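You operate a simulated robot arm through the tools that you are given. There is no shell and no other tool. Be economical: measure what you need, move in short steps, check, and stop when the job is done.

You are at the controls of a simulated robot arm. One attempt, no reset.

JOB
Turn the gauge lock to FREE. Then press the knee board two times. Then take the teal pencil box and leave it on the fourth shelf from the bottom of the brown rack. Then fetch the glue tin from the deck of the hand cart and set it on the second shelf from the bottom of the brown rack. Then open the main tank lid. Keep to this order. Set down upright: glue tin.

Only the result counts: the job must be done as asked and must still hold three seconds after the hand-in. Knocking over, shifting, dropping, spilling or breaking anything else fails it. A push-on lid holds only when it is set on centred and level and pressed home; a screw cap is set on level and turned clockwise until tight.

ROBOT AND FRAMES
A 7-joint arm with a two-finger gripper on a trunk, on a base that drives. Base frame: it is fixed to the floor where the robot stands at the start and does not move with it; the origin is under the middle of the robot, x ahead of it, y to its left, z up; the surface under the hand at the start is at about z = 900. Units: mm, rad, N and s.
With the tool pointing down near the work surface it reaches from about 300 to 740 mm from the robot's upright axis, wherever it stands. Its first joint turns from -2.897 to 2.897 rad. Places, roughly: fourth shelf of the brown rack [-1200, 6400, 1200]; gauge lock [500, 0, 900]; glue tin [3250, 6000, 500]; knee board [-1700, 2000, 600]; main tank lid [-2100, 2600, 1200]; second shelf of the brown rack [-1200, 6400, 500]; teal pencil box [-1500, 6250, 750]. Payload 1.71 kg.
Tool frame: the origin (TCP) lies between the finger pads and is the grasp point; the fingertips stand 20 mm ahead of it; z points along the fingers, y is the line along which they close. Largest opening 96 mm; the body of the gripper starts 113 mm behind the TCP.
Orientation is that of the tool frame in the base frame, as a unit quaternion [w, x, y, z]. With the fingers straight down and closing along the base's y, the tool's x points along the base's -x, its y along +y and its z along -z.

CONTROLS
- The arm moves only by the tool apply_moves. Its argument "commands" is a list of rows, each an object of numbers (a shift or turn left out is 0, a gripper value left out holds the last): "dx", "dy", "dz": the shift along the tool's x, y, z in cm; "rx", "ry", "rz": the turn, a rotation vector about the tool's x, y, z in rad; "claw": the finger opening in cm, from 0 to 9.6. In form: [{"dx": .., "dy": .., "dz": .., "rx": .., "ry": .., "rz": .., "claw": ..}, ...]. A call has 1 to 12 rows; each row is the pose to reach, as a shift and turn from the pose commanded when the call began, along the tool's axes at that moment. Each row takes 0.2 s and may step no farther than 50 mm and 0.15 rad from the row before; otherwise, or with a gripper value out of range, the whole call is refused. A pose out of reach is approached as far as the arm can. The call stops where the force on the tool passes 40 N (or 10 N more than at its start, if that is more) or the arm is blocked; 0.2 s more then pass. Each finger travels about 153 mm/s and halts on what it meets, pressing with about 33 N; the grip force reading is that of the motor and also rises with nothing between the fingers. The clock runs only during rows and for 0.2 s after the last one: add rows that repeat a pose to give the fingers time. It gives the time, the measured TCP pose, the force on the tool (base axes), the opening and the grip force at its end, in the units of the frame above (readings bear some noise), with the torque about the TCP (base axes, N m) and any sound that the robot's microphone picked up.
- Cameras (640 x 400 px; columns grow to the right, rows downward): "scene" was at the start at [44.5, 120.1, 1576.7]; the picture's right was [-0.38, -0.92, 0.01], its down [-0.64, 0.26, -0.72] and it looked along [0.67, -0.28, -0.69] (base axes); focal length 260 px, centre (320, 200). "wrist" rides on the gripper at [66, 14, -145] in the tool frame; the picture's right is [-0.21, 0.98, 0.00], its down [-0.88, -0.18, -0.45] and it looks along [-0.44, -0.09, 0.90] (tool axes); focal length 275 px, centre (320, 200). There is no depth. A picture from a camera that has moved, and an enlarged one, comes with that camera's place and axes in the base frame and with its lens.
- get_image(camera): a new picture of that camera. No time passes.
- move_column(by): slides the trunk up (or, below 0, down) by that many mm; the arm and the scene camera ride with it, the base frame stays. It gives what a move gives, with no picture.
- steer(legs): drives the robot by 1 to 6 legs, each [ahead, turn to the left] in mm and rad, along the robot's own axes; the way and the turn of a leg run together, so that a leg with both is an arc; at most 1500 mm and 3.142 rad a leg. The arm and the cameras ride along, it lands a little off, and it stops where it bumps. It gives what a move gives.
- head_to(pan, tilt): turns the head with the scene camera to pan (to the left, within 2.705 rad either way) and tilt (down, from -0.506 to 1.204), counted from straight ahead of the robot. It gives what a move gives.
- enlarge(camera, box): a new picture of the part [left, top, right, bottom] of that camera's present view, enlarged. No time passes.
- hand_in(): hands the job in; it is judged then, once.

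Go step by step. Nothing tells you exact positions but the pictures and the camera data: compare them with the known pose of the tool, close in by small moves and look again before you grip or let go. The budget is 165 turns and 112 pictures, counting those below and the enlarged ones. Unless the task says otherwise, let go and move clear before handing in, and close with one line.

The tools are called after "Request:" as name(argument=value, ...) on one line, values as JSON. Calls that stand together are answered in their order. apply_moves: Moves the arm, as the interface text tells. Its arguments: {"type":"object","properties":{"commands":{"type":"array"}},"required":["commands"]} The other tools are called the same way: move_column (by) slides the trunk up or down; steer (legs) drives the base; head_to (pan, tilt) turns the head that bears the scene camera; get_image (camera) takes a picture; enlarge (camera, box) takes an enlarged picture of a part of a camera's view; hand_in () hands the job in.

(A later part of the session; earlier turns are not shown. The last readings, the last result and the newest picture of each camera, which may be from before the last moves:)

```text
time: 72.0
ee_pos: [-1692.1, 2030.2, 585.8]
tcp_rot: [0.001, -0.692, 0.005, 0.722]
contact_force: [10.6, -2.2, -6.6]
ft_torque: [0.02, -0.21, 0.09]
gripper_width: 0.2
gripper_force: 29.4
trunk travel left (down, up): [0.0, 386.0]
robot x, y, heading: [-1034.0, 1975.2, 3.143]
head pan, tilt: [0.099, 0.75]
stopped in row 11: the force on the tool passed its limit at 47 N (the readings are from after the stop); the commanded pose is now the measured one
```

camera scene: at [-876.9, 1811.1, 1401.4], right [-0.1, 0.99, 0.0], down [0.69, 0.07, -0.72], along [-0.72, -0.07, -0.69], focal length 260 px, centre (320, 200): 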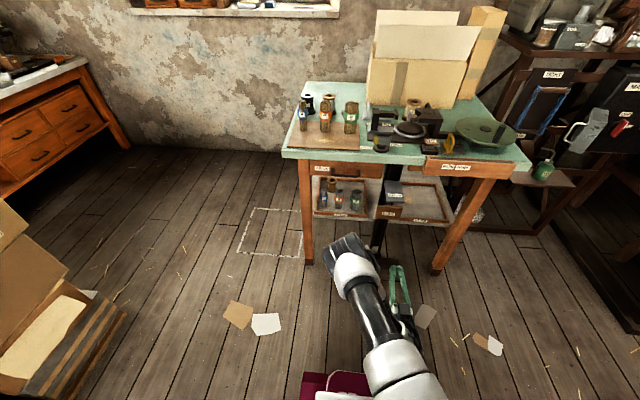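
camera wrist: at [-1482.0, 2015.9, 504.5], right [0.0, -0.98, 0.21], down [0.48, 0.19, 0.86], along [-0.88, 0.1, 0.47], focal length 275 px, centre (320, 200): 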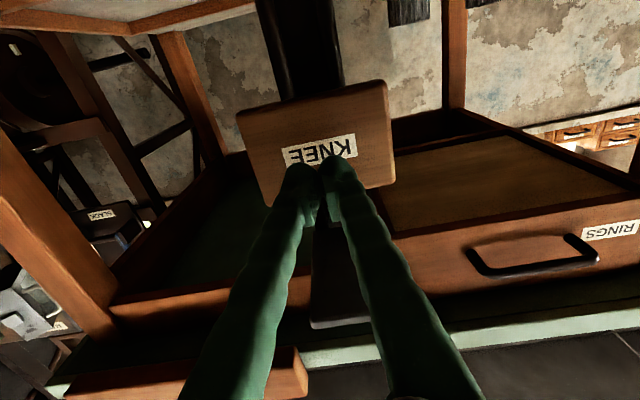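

Second full press done. I back off, drive back and fold the arm up to travel.

Request:
apply_moves(commands=[{"dz": -3}, {"dz": -6}, {"dz": -8}, {"dz": -8}])

Request:
steer(legs=[[-300, 0]])

Request:
apply_moves(commands=[{"dx": -4, "dz": -1, "ry": 0.14}, {"dx": -8, "dz": -2, "ry": 0.28}, {"dx": -12, "dz": -3, "ry": 0.42}, {"dx": -16, "dz": -4, "ry": 0.56}, {"dx": -20, "dz": -5, "ry": 0.7}, {"dx": -24, "dz": -6, "ry": 0.84}, {"dx": -28, "dz": -7, "ry": 0.98}, {"dx": -32, "dz": -8, "ry": 1.12}, {"dx": -36, "dz": -9, "ry": 1.26}, {"dx": -40, "dz": -9, "ry": 1.4}, {"dx": -43, "dz": -9, "ry": 1.54}, {"dx": -43, "dz": -9, "ry": 1.54}])

Request:
get_image(camera="scene")

```text
time: 73.0
ee_pos: [-1615.6, 2030.2, 582.8]
tcp_rot: [0.001, -0.691, 0.004, 0.723]
contact_force: [0.2, -0.3, -0.1]
ft_torque: [0.04, 0.01, -0.08]
gripper_width: 0.0
gripper_force: 29.7
trunk travel left (down, up): [0.0, 386.0]
robot x, y, heading: [-1034.2, 1973.6, 3.141]
head pan, tilt: [0.099, 0.75]
```

```text
time: 75.1
ee_pos: [-1314.8, 2029.5, 582.4]
tcp_rot: [-0.001, -0.69, 0.003, 0.724]
contact_force: [-0.1, 0.6, -0.1]
ft_torque: [-0.02, 0.02, -0.02]
gripper_width: 0.0
gripper_force: 29.4
trunk travel left (down, up): [0.0, 386.0]
robot x, y, heading: [-731.1, 1974.6, -3.141]
head pan, tilt: [0.099, 0.75]
```

```text
time: 77.7
ee_pos: [-1189.4, 2030.3, 1015.7]
tcp_rot: [0.003, 0.999, -0.001, -0.045]
contact_force: [0.6, -0.3, -0.5]
ft_torque: [0.07, 0.01, -0.02]
gripper_width: 0.0
gripper_force: 29.4
out of reach, approached as far as the arm can: row 4, 7, 8, 9
trunk travel left (down, up): [0.0, 386.0]
robot x, y, heading: [-736.7, 1976.1, -3.146]
head pan, tilt: [0.099, 0.75]
```

```text
76 pictures are left
camera scene: at [-776.7, 1809.4, 1401.2], right [-0.1, 0.99, 0.0], down [0.69, 0.07, -0.72], along [-0.72, -0.07, -0.69], focal length 260 px, centre (320, 200)
```

scene: 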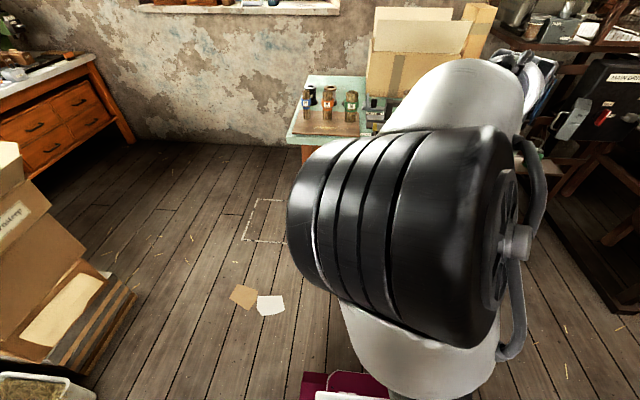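

Request:
move_column(by=250)

Request:
steer(legs=[[250, 0], [0, -1.571]])

Request:
head_to(pan=0.1, tilt=0.35)

Request:
get_image(camera="scene")

```text
time: 80.3
ee_pos: [-1190.2, 2032.8, 1262.5]
tcp_rot: [0.004, 0.999, -0.002, -0.046]
contact_force: [0.1, -0.5, 0.3]
ft_torque: [0.0, 0.02, 0.01]
gripper_width: 0.2
gripper_force: 29.2
trunk travel left (down, up): [-250.0, 136.0]
robot x, y, heading: [-731.4, 1974.4, -3.137]
head pan, tilt: [0.099, 0.75]
```

```text
time: 86.8
ee_pos: [-921.3, 2432.4, 1262.0]
tcp_rot: [0.029, -0.705, 0.707, 0.035]
contact_force: [0.3, 0.2, 0.3]
ft_torque: [-0.02, 0.01, 0.0]
gripper_width: 0.3
gripper_force: 29.3
trunk travel left (down, up): [-250.0, 136.0]
robot x, y, heading: [-986.9, 1977.2, 1.565]
head pan, tilt: [0.099, 0.75]
```

```text
time: 87.6
ee_pos: [-919.9, 2416.4, 1267.1]
tcp_rot: [0.032, -0.705, 0.707, 0.04]
contact_force: [0.1, 0.2, 0.6]
ft_torque: [-0.03, 0.01, 0.01]
gripper_width: 0.2
gripper_force: 29.1
trunk travel left (down, up): [-250.0, 136.0]
robot x, y, heading: [-981.7, 1973.3, 1.566]
head pan, tilt: [0.099, 0.351]
```

```text
75 pictures are left
camera scene: at [-1146.9, 2036.5, 1685.6], right [1.0, 0.1, 0.0], down [0.03, -0.36, -0.93], along [-0.09, 0.93, -0.36], focal length 260 px, centre (320, 200)
```

scene: 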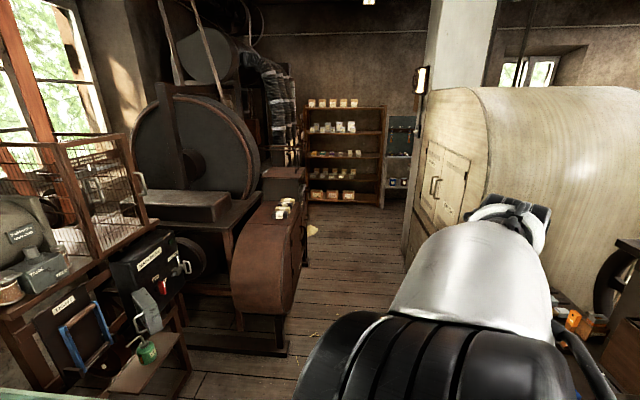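

Aisle is clear between the machine (x < -1500) and the tank (x > -450). I drive toward the brown rack.

Request:
steer(legs=[[1500, 0], [1400, 0]])

Request:
head_to(pan=0.25, tilt=0.5)

Request:
get_image(camera="scene")

```text
time: 102.7
ee_pos: [-928.7, 5333.3, 1267.8]
tcp_rot: [0.032, -0.705, 0.708, 0.04]
contact_force: [-0.1, -0.5, 0.0]
ft_torque: [0.05, 0.0, -0.03]
gripper_width: 0.0
gripper_force: 29.4
trunk travel left (down, up): [-250.0, 136.0]
robot x, y, heading: [-991.9, 4893.6, 1.566]
head pan, tilt: [0.099, 0.351]
```

```text
time: 103.4
ee_pos: [-927.9, 5313.6, 1273.8]
tcp_rot: [0.035, -0.704, 0.708, 0.048]
contact_force: [-0.1, -0.1, 0.6]
ft_torque: [0.05, 0.01, -0.01]
gripper_width: 0.2
gripper_force: 29.4
trunk travel left (down, up): [-250.0, 136.0]
robot x, y, heading: [-993.6, 4891.0, 1.568]
head pan, tilt: [0.25, 0.499]
```

```text
74 pictures are left
camera scene: at [-1169.7, 4945.4, 1672.2], right [0.97, 0.25, 0.0], down [0.12, -0.48, -0.87], along [-0.22, 0.84, -0.49], focal length 260 px, centre (320, 200)
```

scene: 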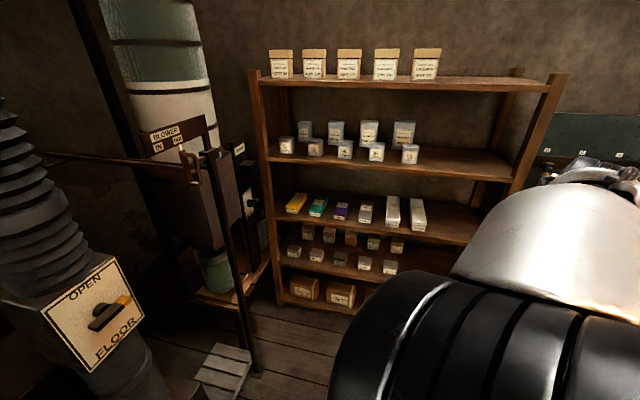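

Request:
enlarge(camera="scene", box=[240, 100, 460, 240])

Request:
enlarge(camera="scene", box=[270, 185, 440, 300])

```text
2.86 times, centred on (350, 170) of scene
camera zoom: at [-1169.7, 4945.4, 1672.2], right [0.97, 0.25, 0.0], down [0.12, -0.48, -0.87], along [-0.22, 0.84, -0.49], focal length 743 px, centre (234, 286)
```

zoom: 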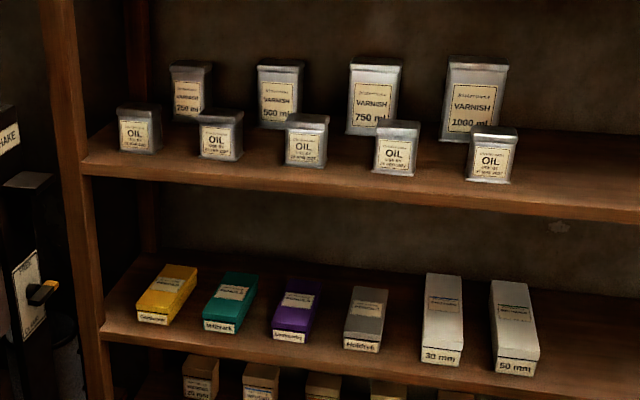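

```text
3.48 times, centred on (355, 242) of scene
camera zoom: at [-1169.7, 4945.4, 1672.2], right [0.97, 0.25, 0.0], down [0.12, -0.48, -0.87], along [-0.22, 0.84, -0.49], focal length 904 px, centre (198, 52)
```

zoom: 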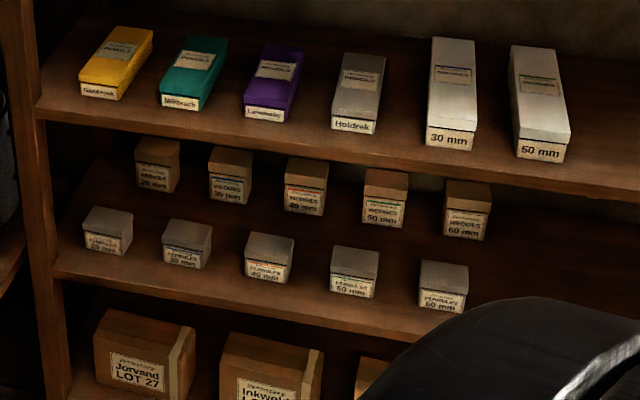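

Request:
head_to(pan=0.7, tilt=0.9)

Request:
get_image(camera="scene")

```text
time: 104.3
ee_pos: [-926.8, 5316.6, 1273.3]
tcp_rot: [0.035, -0.704, 0.708, 0.047]
contact_force: [-0.1, -0.6, 0.3]
ft_torque: [0.01, -0.03, -0.01]
gripper_width: 0.1
gripper_force: 29.6
trunk travel left (down, up): [-250.0, 136.0]
robot x, y, heading: [-991.8, 4893.5, 1.567]
head pan, tilt: [0.7, 0.901]
```

```text
71 pictures are left
camera scene: at [-1195.7, 4916.7, 1638.8], right [0.77, 0.64, -0.01], down [0.5, -0.61, -0.61], along [-0.4, 0.46, -0.79], focal length 260 px, centre (320, 200)
```

scene: 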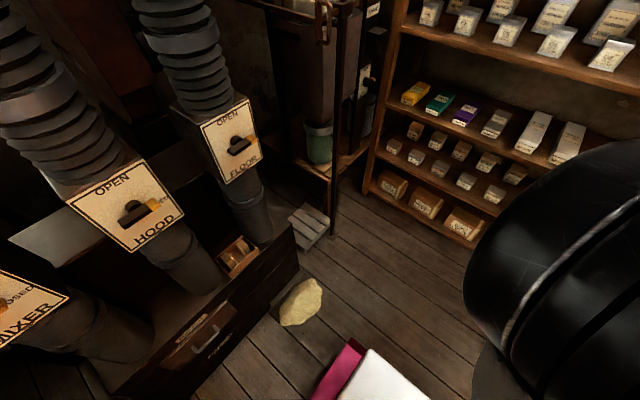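

The grain heap is near (-1609, 5199) and the blower stand post near (-1783, 5693). I'll dodge around to about (-1270, 5600).

Request:
steer(legs=[[300, 0], [0, 0.6], [500, 0], [0, -0.6]])

Request:
head_to(pan=0.2, tilt=0.6)

Request:
get_image(camera="scene")

```text
time: 113.0
ee_pos: [-1211.1, 6020.4, 1273.9]
tcp_rot: [-0.035, 0.708, -0.704, -0.047]
contact_force: [0.1, -0.3, -0.3]
ft_torque: [-0.01, 0.02, 0.01]
gripper_width: 0.0
gripper_force: 29.6
trunk travel left (down, up): [-250.0, 136.0]
robot x, y, heading: [-1274.2, 5593.8, 1.581]
head pan, tilt: [0.7, 0.901]
```

```text
time: 113.9
ee_pos: [-1209.9, 6003.0, 1280.4]
tcp_rot: [-0.039, 0.708, -0.703, -0.054]
contact_force: [1.1, 0.2, 0.4]
ft_torque: [-0.02, -0.01, -0.01]
gripper_width: 0.3
gripper_force: 29.2
trunk travel left (down, up): [-250.0, 136.0]
robot x, y, heading: [-1277.2, 5592.2, 1.579]
head pan, tilt: [0.201, 0.6]
```

```text
70 pictures are left
camera scene: at [-1446.5, 5648.1, 1662.9], right [0.98, 0.21, 0.0], down [0.12, -0.57, -0.82], along [-0.17, 0.8, -0.58], focal length 260 px, centre (320, 200)
```

scene: 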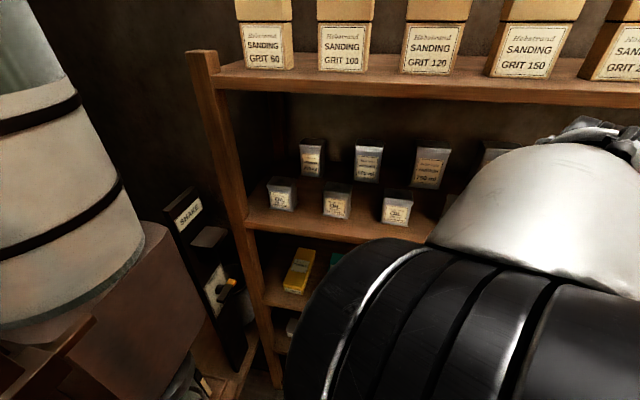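

Request:
move_column(by=-220)

Request:
apply_moves(commands=[{"dx": -1, "dy": 3.8, "dz": 1, "ry": -0.073}, {"dx": -2, "dy": 7.6, "dz": 2, "ry": -0.146}, {"dx": -3, "dy": 11.4, "dz": 3, "ry": -0.218}, {"dx": -4, "dy": 15.2, "dz": 4, "ry": -0.291}, {"dx": -5, "dy": 19, "dz": 5, "ry": -0.364}, {"dx": -6, "dy": 22.8, "dz": 6, "ry": -0.437}, {"dx": -7, "dy": 26.6, "dz": 7, "ry": -0.51}, {"dx": -8, "dy": 30.4, "dz": 8, "ry": -0.582}, {"dx": -8.9, "dy": 34, "dz": 9.2, "ry": -0.655, "claw": 7}, {"dx": -8.9, "dy": 34, "dz": 9.2, "ry": -0.655, "claw": 7}])

Request:
get_image(camera="wrist")

Request:
get_image(camera="scene")

```text
time: 114.2
ee_pos: [-1196.6, 5983.1, 1285.9]
tcp_rot: [0.045, -0.697, 0.713, 0.065]
contact_force: [0.1, -0.9, 0.2]
ft_torque: [0.1, 0.07, 0.0]
gripper_width: 0.1
gripper_force: 29.8
trunk travel left (down, up): [-249.0, 137.0]
robot x, y, heading: [-1277.0, 5596.1, 1.579]
head pan, tilt: [0.201, 0.6]
stopped: the arm was blocked; the commanded pose is now the measured one
```

```text
time: 116.6
ee_pos: [-1440.9, 6111.7, 1220.0]
tcp_rot: [0.291, -0.567, 0.723, 0.265]
contact_force: [0.6, -0.4, 0.0]
ft_torque: [-0.02, 0.05, 0.08]
gripper_width: 70.0
gripper_force: 0.1
trunk travel left (down, up): [-249.0, 137.0]
robot x, y, heading: [-1275.2, 5594.1, 1.58]
head pan, tilt: [0.201, 0.6]
stopped in row 10: the arm was blocked; the commanded pose is now the measured one
```

```text
69 pictures are left
camera wrist: at [-1483.5, 5968.3, 1275.2], right [-0.92, 0.35, 0.2], down [0.29, 0.23, 0.93], along [0.28, 0.91, -0.31], focal length 275 px, centre (320, 200)
```

wrist: 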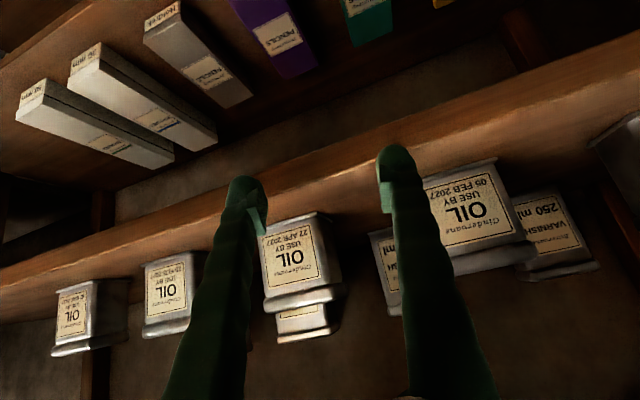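

```text
68 pictures are left
camera scene: at [-1443.8, 5646.5, 1662.0], right [0.98, 0.21, 0.0], down [0.12, -0.57, -0.82], along [-0.17, 0.8, -0.58], focal length 260 px, centre (320, 200)
```

scene: 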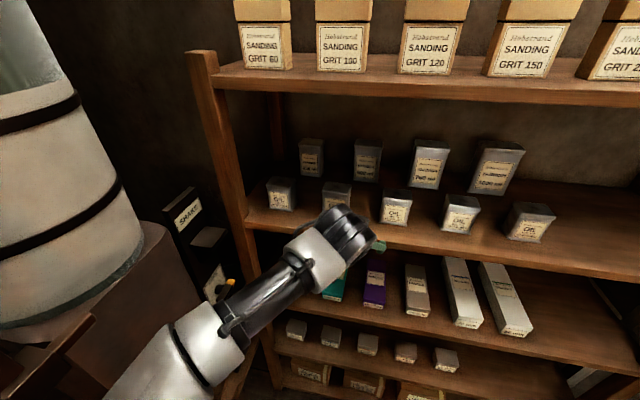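

Request:
head_to(pan=0.75, tilt=0.85)

Request:
get_image(camera="scene")

```text
time: 117.6
ee_pos: [-1442.8, 6113.4, 1221.4]
tcp_rot: [0.294, -0.568, 0.722, 0.265]
contact_force: [0.2, 0.9, 0.3]
ft_torque: [0.01, -0.01, 0.0]
gripper_width: 70.0
gripper_force: 0.0
trunk travel left (down, up): [-249.0, 137.0]
robot x, y, heading: [-1274.8, 5593.3, 1.581]
head pan, tilt: [0.75, 0.85]
```

```text
67 pictures are left
camera scene: at [-1482.0, 5617.5, 1641.2], right [0.73, 0.69, -0.01], down [0.52, -0.56, -0.65], along [-0.45, 0.47, -0.76], focal length 260 px, centre (320, 200)
```

scene: 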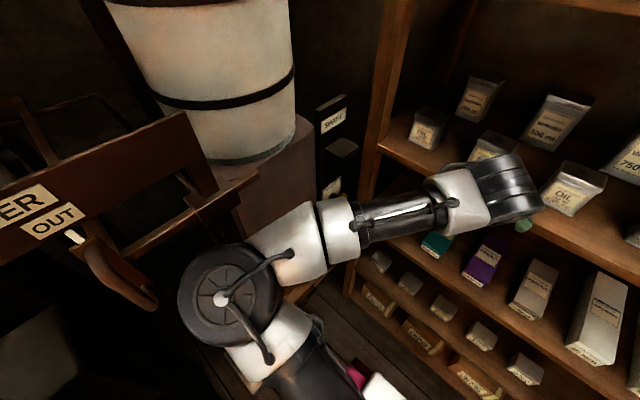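

The elbow is close to the blower lever. I pull the hand back to the right and away before repositioning.

Request:
apply_moves(commands=[{"dx": -0.2, "dy": -4, "dz": -0.6}, {"dx": -0.4, "dy": -8, "dz": -1.2}, {"dx": -0.6, "dy": -12, "dz": -1.9}, {"dx": -0.9, "dy": -16.5, "dz": -2.5}, {"dx": -1.1, "dy": -20.7, "dz": -3.2}, {"dx": -1.1, "dy": -20.7, "dz": -3.2}])

Request:
get_image(camera="scene")

```text
time: 119.0
ee_pos: [-1268.0, 6056.0, 1244.4]
tcp_rot: [0.29, -0.588, 0.705, 0.271]
contact_force: [0.0, 0.2, -0.3]
ft_torque: [-0.01, 0.0, 0.03]
gripper_width: 70.4
gripper_force: 0.0
trunk travel left (down, up): [-249.0, 137.0]
robot x, y, heading: [-1276.0, 5594.2, 1.579]
head pan, tilt: [0.75, 0.85]
```

```text
66 pictures are left
camera scene: at [-1482.1, 5616.7, 1641.2], right [0.73, 0.69, -0.01], down [0.52, -0.56, -0.65], along [-0.45, 0.47, -0.76], focal length 260 px, centre (320, 200)
```

scene: 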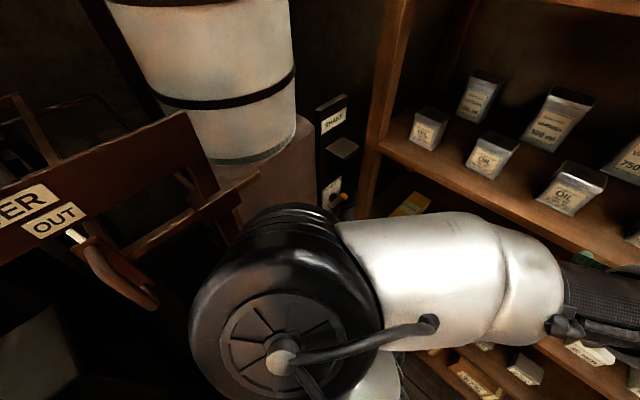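

Request:
steer(legs=[[0, 0.3], [-320, 0]])

Request:
move_column(by=-249)

Request:
get_image(camera="scene")

```text
time: 122.4
ee_pos: [-1304.7, 5732.0, 1244.2]
tcp_rot: [-0.247, 0.685, -0.611, -0.31]
contact_force: [-0.3, 0.2, -0.9]
ft_torque: [0.01, -0.03, 0.0]
gripper_width: 69.9
gripper_force: 0.0
trunk travel left (down, up): [-249.0, 137.0]
robot x, y, heading: [-1175.9, 5287.7, 1.88]
head pan, tilt: [0.75, 0.85]
```

```text
time: 124.9
ee_pos: [-1310.8, 5747.7, 991.4]
tcp_rot: [-0.244, 0.687, -0.612, -0.307]
contact_force: [0.3, 0.0, 0.0]
ft_torque: [-0.01, -0.03, -0.03]
gripper_width: 70.2
gripper_force: 0.0
trunk travel left (down, up): [0.0, 386.0]
robot x, y, heading: [-1175.0, 5290.9, 1.879]
head pan, tilt: [0.75, 0.85]
```

```text
65 pictures are left
camera scene: at [-1381.2, 5245.0, 1393.8], right [0.49, 0.87, -0.01], down [0.66, -0.38, -0.65], along [-0.57, 0.31, -0.76], focal length 260 px, centre (320, 200)
```

scene: 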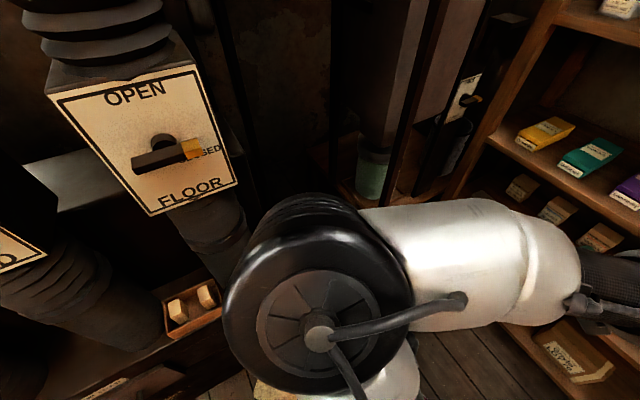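

Request:
apply_moves(commands=[{"dx": 0.19, "dy": 0.65, "dz": 4.4, "rx": 0.031, "rz": 0.016}, {"dx": 0.37, "dy": 1.3, "dz": 8.7, "rx": 0.062, "rz": 0.032}, {"dx": 0.56, "dy": 1.95, "dz": 13, "rx": 0.092, "rz": 0.048}, {"dx": 0.75, "dy": 2.6, "dz": 17.4, "rx": 0.123, "ry": 0.017, "rz": 0.064}, {"dx": 0.75, "dy": 2.6, "dz": 17.4, "rx": 0.123, "ry": 0.017, "rz": 0.064}])

Request:
get_image(camera="wrist")

```text
time: 126.1
ee_pos: [-1355.7, 5864.2, 867.7]
tcp_rot: [0.27, -0.653, 0.655, 0.269]
contact_force: [0.2, -0.2, -0.4]
ft_torque: [-0.02, 0.01, 0.02]
gripper_width: 69.9
gripper_force: 0.1
trunk travel left (down, up): [0.0, 386.0]
robot x, y, heading: [-1182.7, 5289.8, 1.876]
head pan, tilt: [0.75, 0.85]
```

```text
64 pictures are left
camera wrist: at [-1369.5, 5715.8, 925.7], right [-0.98, 0.15, 0.14], down [0.19, 0.31, 0.93], along [0.1, 0.94, -0.33], focal length 275 px, centre (320, 200)
```

wrist: 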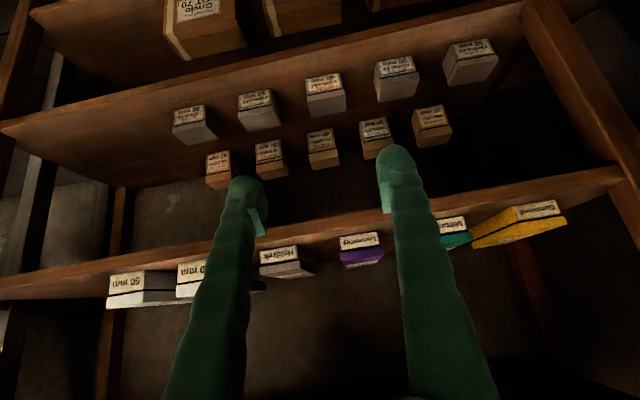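

The pose is right; the teal box's front is near (-1540, 6220, 850). I drive closer.

Request:
steer(legs=[[280, 0]])

Request:
apply_moves(commands=[{"dy": 4}, {"dy": 8}, {"dy": 9.7}, {"dy": 9.7}])

Request:
get_image(camera="wrist")

Request:
get_image(camera="scene")

```text
time: 128.2
ee_pos: [-1445.3, 6129.5, 868.8]
tcp_rot: [-0.27, 0.654, -0.653, -0.269]
contact_force: [0.8, -0.7, -0.3]
ft_torque: [0.0, 0.0, 0.0]
gripper_width: 70.0
gripper_force: 0.1
trunk travel left (down, up): [0.0, 386.0]
robot x, y, heading: [-1263.2, 5559.3, 1.887]
head pan, tilt: [0.75, 0.85]
```

```text
time: 129.2
ee_pos: [-1538.3, 6117.6, 879.1]
tcp_rot: [0.272, -0.652, 0.652, 0.275]
contact_force: [0.3, 0.7, 0.2]
ft_torque: [0.02, -0.04, -0.02]
gripper_width: 69.9
gripper_force: 0.1
trunk travel left (down, up): [0.0, 386.0]
robot x, y, heading: [-1264.2, 5558.7, 1.885]
head pan, tilt: [0.75, 0.85]
```

```text
63 pictures are left
camera wrist: at [-1551.2, 5968.5, 934.5], right [-0.98, 0.14, 0.15], down [0.19, 0.3, 0.94], along [0.09, 0.94, -0.32], focal length 275 px, centre (320, 200)
```

wrist: 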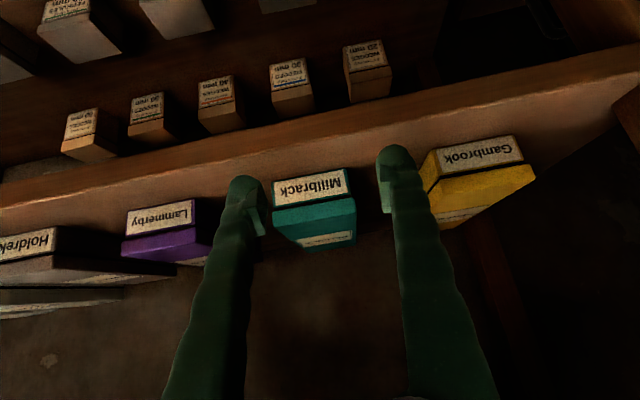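

```text
62 pictures are left
camera scene: at [-1467.0, 5511.7, 1393.8], right [0.49, 0.87, -0.01], down [0.66, -0.38, -0.65], along [-0.57, 0.31, -0.76], focal length 260 px, centre (320, 200)
```

scene: 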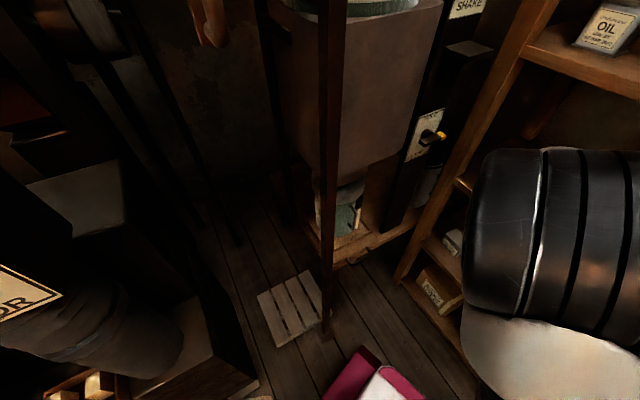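

Teal box: about 80 wide, 32 high, top z≈853, shelf z≈821, centre x≈-1517, front y≈6222. I raise a bit, pre-compensate x, and drive in.

Request:
apply_moves(commands=[{"dx": -0.8, "dy": -3, "dz": -0.8, "claw": 9.4}, {"dx": -1.8, "dy": -6, "dz": -1.8, "claw": 9.4}, {"dx": -1.8, "dy": -6, "dz": -1.8, "claw": 9.4}])

Request:
steer(legs=[[170, 0]])

Request:
get_image(camera="wrist")

```text
time: 130.0
ee_pos: [-1476.2, 6120.0, 905.4]
tcp_rot: [-0.271, 0.652, -0.652, -0.276]
contact_force: [1.2, -0.1, 0.8]
ft_torque: [0.01, 0.04, 0.03]
gripper_width: 94.0
gripper_force: 0.0
trunk travel left (down, up): [0.0, 386.0]
robot x, y, heading: [-1264.3, 5556.9, 1.884]
head pan, tilt: [0.75, 0.85]
```

```text
time: 131.5
ee_pos: [-1531.3, 6281.5, 903.3]
tcp_rot: [-0.271, 0.653, -0.652, -0.275]
contact_force: [-0.1, 0.4, 0.0]
ft_torque: [-0.02, 0.0, -0.03]
gripper_width: 94.0
gripper_force: 0.0
trunk travel left (down, up): [0.0, 386.0]
robot x, y, heading: [-1316.2, 5720.7, 1.889]
head pan, tilt: [0.75, 0.85]
```

```text
61 pictures are left
camera wrist: at [-1543.2, 6132.7, 959.4], right [-0.98, 0.14, 0.15], down [0.19, 0.3, 0.94], along [0.09, 0.94, -0.32], focal length 275 px, centre (320, 200)
```

wrist: 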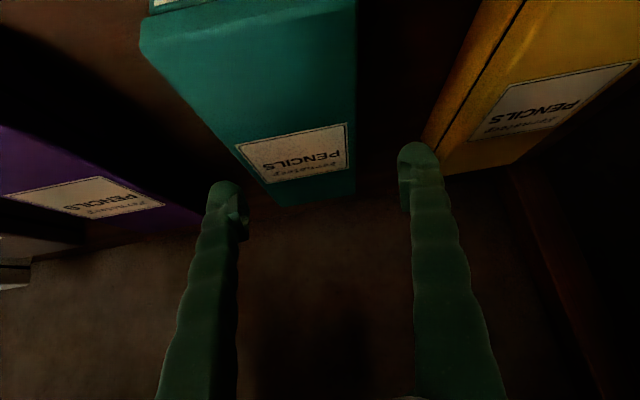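

Request:
apply_moves(commands=[{"dx": 0.2, "dy": -1.7, "dz": 3.0, "rx": 0.028, "rz": 0.028, "claw": 9.6}, {"dx": 0.2, "dy": -1.7, "dz": 3.0, "rx": 0.028, "rz": 0.028, "claw": 9.6}])

Request:
get_image(camera="wrist")

```text
time: 132.1
ee_pos: [-1509.9, 6289.6, 892.2]
tcp_rot: [0.277, -0.637, 0.663, 0.278]
contact_force: [0.2, -0.4, 0.6]
ft_torque: [0.04, -0.04, 0.0]
gripper_width: 96.3
gripper_force: 0.1
trunk travel left (down, up): [0.0, 386.0]
robot x, y, heading: [-1318.0, 5715.7, 1.887]
head pan, tilt: [0.75, 0.85]
```

```text
60 pictures are left
camera wrist: at [-1526.9, 6140.1, 945.0], right [-0.97, 0.18, 0.16], down [0.21, 0.28, 0.94], along [0.12, 0.94, -0.31], focal length 275 px, centre (320, 200)
```

wrist: 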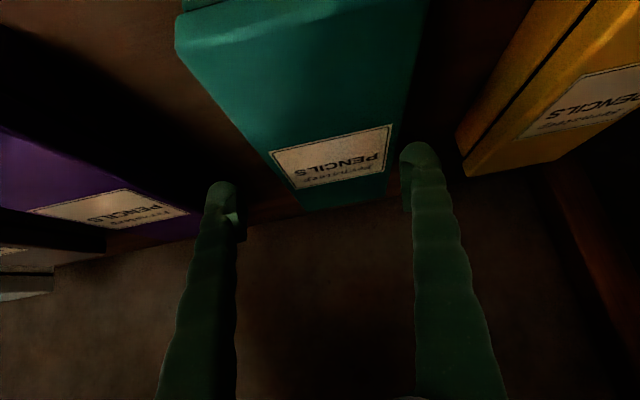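

Request:
apply_moves(commands=[{"dx": -0.7, "dy": 1.1, "dz": 0.7}, {"dx": -0.7, "dy": 1.1, "dz": 1.4}, {"dx": 0, "dy": 1.1, "dz": 2.3}, {"dx": 0, "dy": 1.1, "dz": 2.8}, {"dx": 0, "dy": 1.1, "dz": 2.8}])

Request:
get_image(camera="wrist")

```text
time: 133.3
ee_pos: [-1518.7, 6310.1, 871.5]
tcp_rot: [0.277, -0.638, 0.663, 0.277]
contact_force: [0.8, 0.3, 0.0]
ft_torque: [0.0, 0.04, -0.01]
gripper_width: 96.0
gripper_force: 0.0
trunk travel left (down, up): [0.0, 386.0]
robot x, y, heading: [-1315.5, 5716.0, 1.883]
head pan, tilt: [0.75, 0.85]
```

```text
59 pictures are left
camera wrist: at [-1537.4, 6160.9, 925.8], right [-0.97, 0.18, 0.16], down [0.21, 0.28, 0.94], along [0.12, 0.94, -0.31], focal length 275 px, centre (320, 200)
```

wrist: 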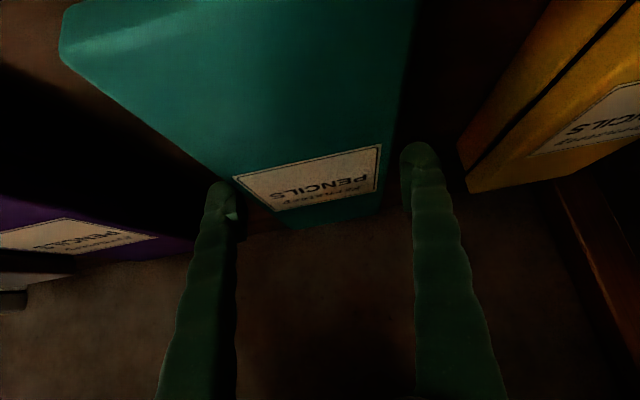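

Request:
apply_moves(commands=[{"dx": 0.35, "dz": 0.35}, {"dx": 0.7, "dz": 0.7}, {"dx": 1.05, "dz": 1.05}, {"dx": 1.05, "dz": 1.05}])

Request:
get_image(camera="wrist")

```text
time: 134.3
ee_pos: [-1519.0, 6309.5, 857.1]
tcp_rot: [0.278, -0.637, 0.663, 0.277]
contact_force: [0.1, 0.3, -0.3]
ft_torque: [0.0, 0.01, 0.01]
gripper_width: 96.2
gripper_force: 0.0
trunk travel left (down, up): [0.0, 386.0]
robot x, y, heading: [-1316.7, 5714.5, 1.885]
head pan, tilt: [0.75, 0.85]
```

```text
58 pictures are left
camera wrist: at [-1537.3, 6160.8, 910.1], right [-0.97, 0.18, 0.16], down [0.21, 0.28, 0.94], along [0.12, 0.94, -0.31], focal length 275 px, centre (320, 200)
```

wrist: 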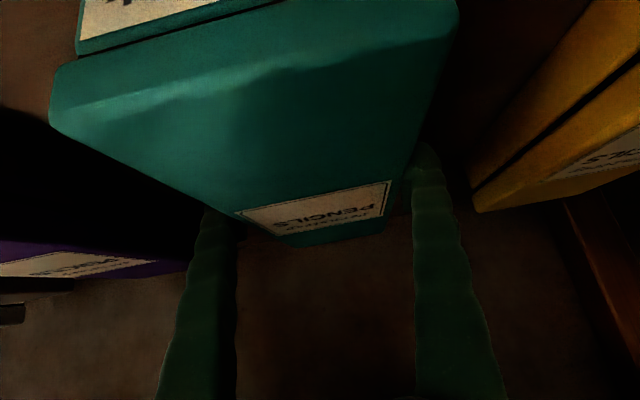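

Both fingers straddle the box. I close.

Request:
apply_moves(commands=[{"claw": 8.0}, {"claw": 6.0}, {"claw": 5.0}, {"claw": 5.0}])

```text
time: 135.3
ee_pos: [-1519.5, 6309.1, 856.4]
tcp_rot: [0.278, -0.637, 0.663, 0.277]
contact_force: [0.4, 1.5, 0.3]
ft_torque: [0.01, -0.01, 0.08]
gripper_width: 86.6
gripper_force: 32.5
trunk travel left (down, up): [0.0, 386.0]
robot x, y, heading: [-1315.8, 5715.3, 1.886]
head pan, tilt: [0.75, 0.85]
```

Request:
apply_moves(commands=[{"dx": -1, "dz": -1}, {"dx": -2, "dz": -2}, {"dx": -3, "dz": -3}, {"dx": -3, "dz": -3}])

Request:
get_image(camera="wrist")

```text
time: 136.3
ee_pos: [-1519.0, 6309.5, 898.8]
tcp_rot: [0.277, -0.637, 0.664, 0.277]
contact_force: [0.0, 0.5, -1.3]
ft_torque: [0.02, 0.03, 0.0]
gripper_width: 86.6
gripper_force: 32.9
trunk travel left (down, up): [0.0, 386.0]
robot x, y, heading: [-1318.5, 5714.4, 1.885]
head pan, tilt: [0.75, 0.85]
```

```text
57 pictures are left
camera wrist: at [-1536.1, 6159.5, 952.0], right [-0.97, 0.18, 0.16], down [0.21, 0.28, 0.94], along [0.12, 0.94, -0.31], focal length 275 px, centre (320, 200)
```

wrist: 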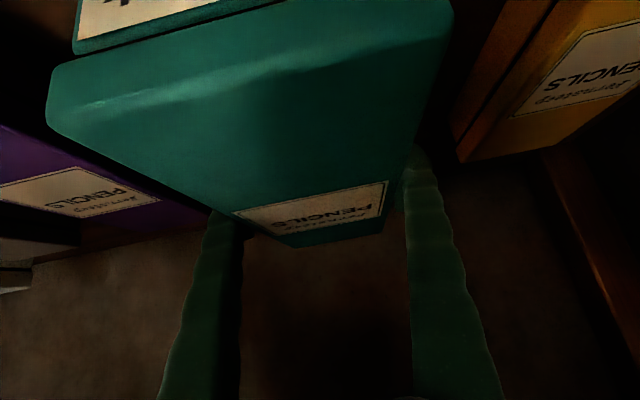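

Lifted. I raise a little more, back out of the rack, then raise the trunk.

Request:
apply_moves(commands=[{"dx": -1.5, "dz": -1.5}, {"dx": -2.5, "dz": -2.5}, {"dx": -2.5, "dz": -2.5}])

Request:
steer(legs=[[-500, 0]])

Request:
move_column(by=345)

Request:
head_to(pan=-0.9, tilt=0.5)

Request:
get_image(camera="scene")

```text
time: 137.1
ee_pos: [-1518.8, 6309.4, 934.3]
tcp_rot: [0.277, -0.637, 0.664, 0.276]
contact_force: [-0.7, -0.7, -1.8]
ft_torque: [0.01, 0.02, 0.02]
gripper_width: 86.6
gripper_force: 32.7
trunk travel left (down, up): [0.0, 386.0]
robot x, y, heading: [-1312.3, 5717.0, 1.889]
head pan, tilt: [0.75, 0.85]
```

```text
time: 140.2
ee_pos: [-1359.3, 5829.7, 933.2]
tcp_rot: [0.278, -0.635, 0.666, 0.276]
contact_force: [-0.5, -0.1, -1.0]
ft_torque: [0.04, 0.01, -0.03]
gripper_width: 86.5
gripper_force: 33.0
trunk travel left (down, up): [0.0, 386.0]
robot x, y, heading: [-1158.9, 5240.6, 1.881]
head pan, tilt: [0.75, 0.85]
```

```text
time: 143.6
ee_pos: [-1354.5, 5818.2, 1286.9]
tcp_rot: [0.278, -0.633, 0.666, 0.282]
contact_force: [-0.3, 0.0, -2.6]
ft_torque: [0.03, 0.02, 0.02]
gripper_width: 86.5
gripper_force: 32.8
trunk travel left (down, up): [-345.0, 41.0]
robot x, y, heading: [-1159.3, 5235.1, 1.876]
head pan, tilt: [0.75, 0.85]
```

```text
time: 145.3
ee_pos: [-1354.4, 5818.7, 1286.3]
tcp_rot: [0.279, -0.633, 0.665, 0.282]
contact_force: [-0.3, -0.9, -2.4]
ft_torque: [0.01, 0.0, 0.01]
gripper_width: 86.3
gripper_force: 33.2
trunk travel left (down, up): [-345.0, 41.0]
robot x, y, heading: [-1163.4, 5237.4, 1.876]
head pan, tilt: [-0.901, 0.499]
```

```text
56 pictures are left
camera scene: at [-1247.1, 5236.4, 1768.4], right [0.83, -0.56, 0.01], down [-0.26, -0.41, -0.87], along [0.49, 0.72, -0.49], focal length 260 px, centre (320, 200)
```

scene: 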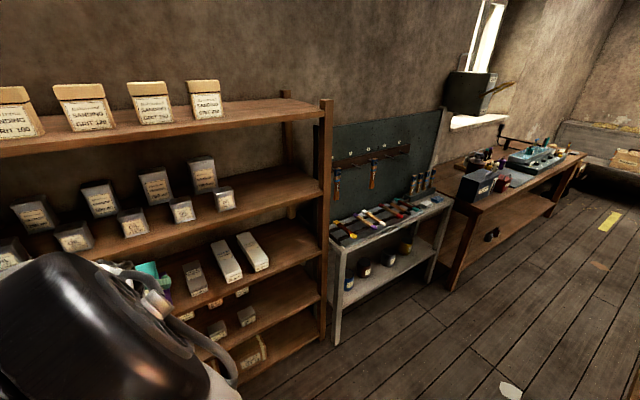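

The floor to the right is open. Free stretch on shelf 4 is x from about -980 to -610; I reposition in front of it.

Request:
steer(legs=[[0, -1.876], [380, 0], [0, 1.571]])

Request:
apply_moves(commands=[{"rx": -0.07, "rz": -0.07}, {"rx": -0.14, "rz": -0.14}, {"rx": -0.2, "rz": -0.2}, {"rx": -0.2, "rz": -0.2}])

Request:
head_to(pan=-0.1, tilt=0.5)

Request:
get_image(camera="scene")

Request:
get_image(camera="wrist")

```text
time: 156.9
ee_pos: [-658.6, 5806.5, 1301.5]
tcp_rot: [0.347, -0.433, 0.805, 0.212]
contact_force: [-0.1, -1.0, -1.7]
ft_torque: [0.08, -0.01, 0.05]
gripper_width: 86.7
gripper_force: 32.9
trunk travel left (down, up): [-345.0, 41.0]
robot x, y, heading: [-771.1, 5245.1, 1.352]
head pan, tilt: [-0.901, 0.499]
stopped in leg 3: the robot was blocked; the commanded pose is now the measured one
```

```text
time: 157.2
ee_pos: [-657.2, 5796.7, 1301.7]
tcp_rot: [0.343, -0.448, 0.795, 0.222]
contact_force: [1.0, -0.2, -2.1]
ft_torque: [0.04, 0.04, 0.05]
gripper_width: 86.8
gripper_force: 33.4
trunk travel left (down, up): [-345.0, 41.0]
robot x, y, heading: [-773.7, 5240.0, 1.354]
head pan, tilt: [-0.901, 0.499]
stopped in row 1: the arm was blocked; the commanded pose is now the measured one
```

```text
time: 158.3
ee_pos: [-658.6, 5795.4, 1302.8]
tcp_rot: [0.345, -0.447, 0.795, 0.221]
contact_force: [0.0, -0.4, -1.3]
ft_torque: [0.04, 0.0, -0.02]
gripper_width: 86.6
gripper_force: 33.1
trunk travel left (down, up): [-345.0, 41.0]
robot x, y, heading: [-775.3, 5237.7, 1.349]
head pan, tilt: [-0.099, 0.499]
```

```text
55 pictures are left
camera scene: at [-900.4, 5330.5, 1767.9], right [0.95, -0.31, 0.0], down [-0.15, -0.47, -0.87], along [0.27, 0.83, -0.49], focal length 260 px, centre (320, 200)
```

scene: 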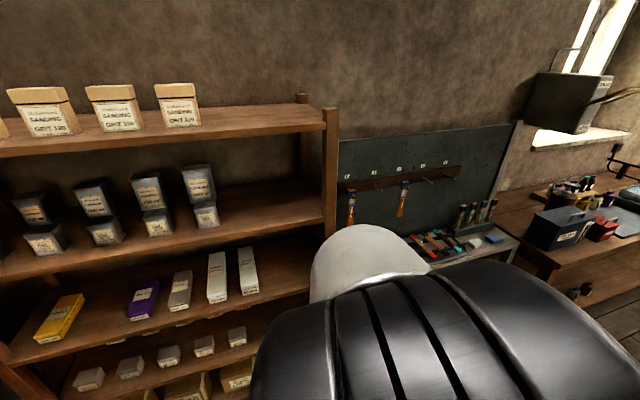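

```text
54 pictures are left
camera wrist: at [-744.8, 5669.9, 1351.2], right [-0.77, 0.61, 0.2], down [0.32, 0.1, 0.94], along [0.55, 0.79, -0.27], focal length 275 px, centre (320, 200)
```

wrist: 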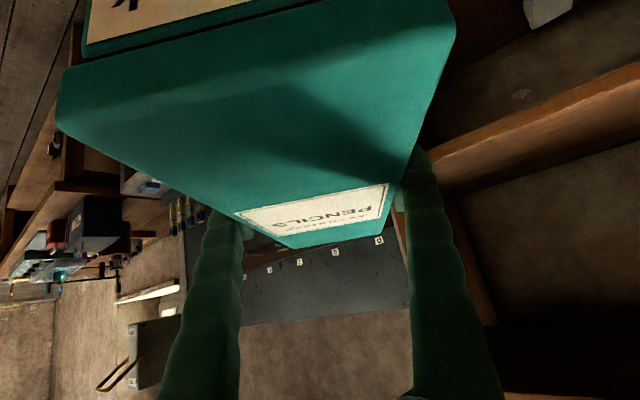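

Something blocks the turn. I look to the right rear to find it.

Request:
head_to(pan=-1.7, tilt=0.8)

Request:
get_image(camera="scene")

```text
time: 160.0
ee_pos: [-658.8, 5795.6, 1303.1]
tcp_rot: [0.344, -0.447, 0.795, 0.221]
contact_force: [0.4, -0.7, -1.6]
ft_torque: [0.04, -0.03, 0.0]
gripper_width: 86.4
gripper_force: 33.2
trunk travel left (down, up): [-345.0, 41.0]
robot x, y, heading: [-772.7, 5239.8, 1.358]
head pan, tilt: [-1.7, 0.799]
```

```text
53 pictures are left
camera scene: at [-853.3, 5216.4, 1743.6], right [-0.34, -0.94, 0.02], down [-0.68, 0.23, -0.7], along [0.65, -0.25, -0.72], focal length 260 px, centre (320, 200)
```

scene: 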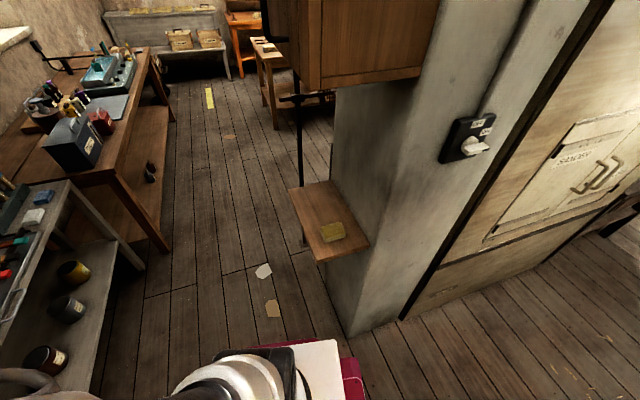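

Request:
steer(legs=[[0, 0.1]])

Request:
head_to(pan=-0.6, tilt=1.0)

Request:
get_image(camera="scene")

```text
time: 160.7
ee_pos: [-602.0, 5749.3, 1314.0]
tcp_rot: [0.363, -0.39, 0.818, 0.215]
contact_force: [0.6, -1.2, -0.9]
ft_torque: [0.09, 0.04, 0.11]
gripper_width: 86.6
gripper_force: 33.2
trunk travel left (down, up): [-345.0, 41.0]
robot x, y, heading: [-772.6, 5239.1, 1.359]
head pan, tilt: [-1.7, 0.799]
stopped in leg 1: the robot was blocked; the commanded pose is now the measured one
```

```text
time: 162.1
ee_pos: [-606.0, 5750.7, 1312.5]
tcp_rot: [0.364, -0.392, 0.818, 0.211]
contact_force: [0.2, 0.4, -1.8]
ft_torque: [0.02, 0.03, -0.01]
gripper_width: 86.6
gripper_force: 33.2
trunk travel left (down, up): [-345.0, 41.0]
robot x, y, heading: [-775.1, 5242.5, 1.358]
head pan, tilt: [-0.6, 1.0]
```

```text
52 pictures are left
camera scene: at [-862.4, 5222.7, 1728.4], right [-0.28, -0.96, 0.02], down [-0.81, 0.22, -0.54], along [0.52, -0.16, -0.84], focal length 260 px, centre (320, 200)
```

scene: 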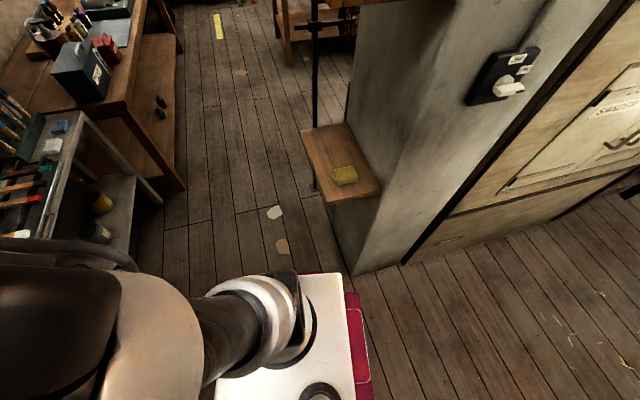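

The hand has crept inward and the elbow sits close to the head. I extend the arm outward again.

Request:
apply_moves(commands=[{"dx": -0.3, "dy": 2.5, "dz": 1.5}, {"dx": -0.6, "dy": 5, "dz": 3}, {"dx": -1, "dy": 8, "dz": 5}, {"dx": -1, "dy": 8, "dz": 5}])

Request:
head_to(pan=-0.6, tilt=0.6)

Request:
get_image(camera="scene")

```text
time: 162.4
ee_pos: [-574.0, 5730.1, 1312.8]
tcp_rot: [0.371, -0.356, 0.833, 0.206]
contact_force: [1.0, -0.6, -1.8]
ft_torque: [0.1, 0.01, 0.09]
gripper_width: 86.5
gripper_force: 33.6
trunk travel left (down, up): [-345.0, 41.0]
robot x, y, heading: [-772.9, 5240.7, 1.37]
head pan, tilt: [-0.6, 1.0]
stopped in row 1: the arm was blocked; the commanded pose is now the measured one
```

```text
time: 163.3
ee_pos: [-579.9, 5728.9, 1309.4]
tcp_rot: [0.366, -0.358, 0.834, 0.205]
contact_force: [-0.2, -0.1, -1.2]
ft_torque: [-0.03, 0.01, -0.01]
gripper_width: 86.5
gripper_force: 33.0
trunk travel left (down, up): [-345.0, 41.0]
robot x, y, heading: [-775.1, 5240.9, 1.364]
head pan, tilt: [-0.6, 0.6]
```

```text
51 pictures are left
camera scene: at [-842.0, 5223.4, 1760.3], right [-0.22, -0.98, 0.02], down [-0.56, 0.11, -0.82], along [0.8, -0.19, -0.57], focal length 260 px, centre (320, 200)
```

scene: 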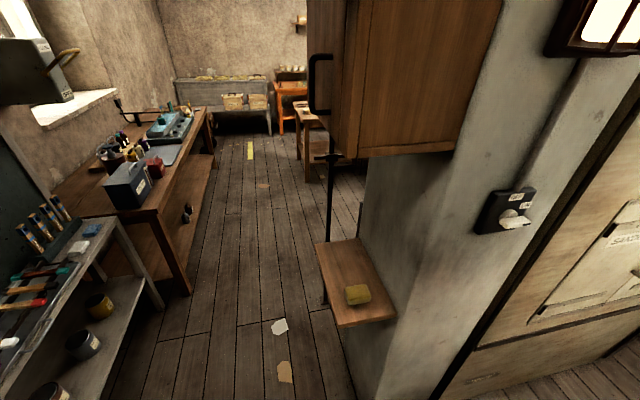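

The head itself is pressing on the arm. I turn the head away to the right, then extend the arm.

Request:
head_to(pan=-2.0, tilt=0.3)

Request:
apply_moves(commands=[{"dx": -0.3, "dy": 2.5, "dz": 1.5}, {"dx": -0.6, "dy": 5, "dz": 3}, {"dx": -1, "dy": 8, "dz": 5}, {"dx": -1, "dy": 8, "dz": 5}])

```text
time: 164.8
ee_pos: [-586.4, 5734.3, 1307.8]
tcp_rot: [0.357, -0.362, 0.834, 0.215]
contact_force: [-0.8, 0.7, -1.7]
ft_torque: [0.05, 0.0, -0.01]
gripper_width: 86.4
gripper_force: 33.5
trunk travel left (down, up): [-345.0, 41.0]
robot x, y, heading: [-772.9, 5239.2, 1.359]
head pan, tilt: [-2.0, 0.3]
```

```text
time: 165.1
ee_pos: [-575.9, 5721.9, 1304.5]
tcp_rot: [0.344, -0.338, 0.846, 0.227]
contact_force: [0.4, -0.9, -1.7]
ft_torque: [0.07, 0.01, 0.1]
gripper_width: 86.4
gripper_force: 33.0
trunk travel left (down, up): [-345.0, 41.0]
robot x, y, heading: [-769.6, 5241.5, 1.357]
head pan, tilt: [-2.0, 0.3]
stopped in row 1: the arm was blocked; the commanded pose is now the measured one
```

Request:
get_image(camera="scene")

Request:
apply_moves(commands=[{"dy": -2}, {"dy": -4}, {"dy": -4}])

```text
50 pictures are left
camera scene: at [-844.7, 5193.3, 1788.3], right [-0.5, -0.86, 0.02], down [-0.26, 0.14, -0.96], along [0.82, -0.49, -0.29], focal length 260 px, centre (320, 200)
```

scene: 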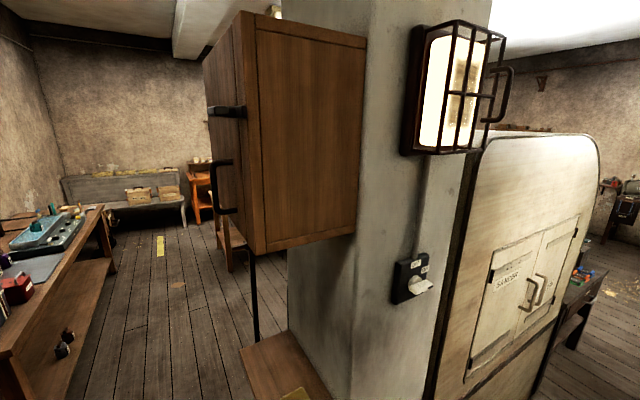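

```text
time: 165.4
ee_pos: [-559.7, 5698.6, 1295.4]
tcp_rot: [0.333, -0.321, 0.855, 0.233]
contact_force: [1.6, -1.1, -2.2]
ft_torque: [0.16, 0.03, 0.14]
gripper_width: 86.5
gripper_force: 32.8
trunk travel left (down, up): [-345.0, 41.0]
robot x, y, heading: [-773.6, 5239.3, 1.36]
head pan, tilt: [-2.0, 0.3]
stopped in row 1: the arm was blocked; the commanded pose is now the measured one
```

Request:
head_to(pan=-2.65, tilt=-0.2)

Request:
apply_moves(commands=[{"dz": 0}, {"dz": 0}])

Request:
get_image(camera="wrist")

```text
time: 166.5
ee_pos: [-576.6, 5706.9, 1289.9]
tcp_rot: [0.326, -0.334, 0.852, 0.236]
contact_force: [-0.1, -0.5, -0.6]
ft_torque: [0.03, -0.04, -0.01]
gripper_width: 86.3
gripper_force: 32.9
trunk travel left (down, up): [-345.0, 41.0]
robot x, y, heading: [-773.0, 5241.5, 1.364]
head pan, tilt: [-2.649, -0.201]
```

```text
time: 166.8
ee_pos: [-578.5, 5692.0, 1281.6]
tcp_rot: [0.312, -0.327, 0.857, 0.245]
contact_force: [1.1, -0.2, -1.7]
ft_torque: [0.06, 0.01, 0.06]
gripper_width: 86.6
gripper_force: 33.3
trunk travel left (down, up): [-345.0, 41.0]
robot x, y, heading: [-776.1, 5239.0, 1.359]
head pan, tilt: [-2.649, -0.201]
stopped in row 1: the arm was blocked; the commanded pose is now the measured one
```

```text
49 pictures are left
camera wrist: at [-681.3, 5583.2, 1337.8], right [-0.58, 0.74, 0.35], down [0.48, -0.04, 0.87], along [0.66, 0.68, -0.33], focal length 275 px, centre (320, 200)
```

wrist: 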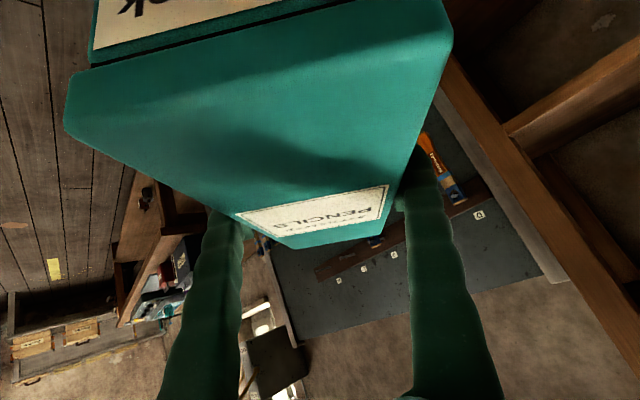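

Request:
head_to(pan=-1.3, tilt=0.3)

Request:
get_image(camera="scene")

```text
time: 168.3
ee_pos: [-575.5, 5693.7, 1282.0]
tcp_rot: [0.316, -0.324, 0.858, 0.243]
contact_force: [0.0, 0.1, -1.9]
ft_torque: [0.01, -0.05, -0.02]
gripper_width: 86.4
gripper_force: 32.9
trunk travel left (down, up): [-345.0, 41.0]
robot x, y, heading: [-775.3, 5242.3, 1.357]
head pan, tilt: [-1.3, 0.3]
```

```text
48 pictures are left
camera scene: at [-881.2, 5163.1, 1788.9], right [-0.86, -0.51, 0.01], down [-0.16, 0.24, -0.96], along [0.49, -0.82, -0.28], focal length 260 px, centre (320, 200)
```

scene: 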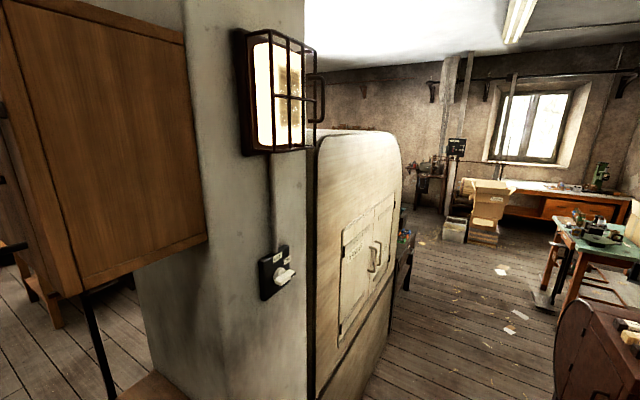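

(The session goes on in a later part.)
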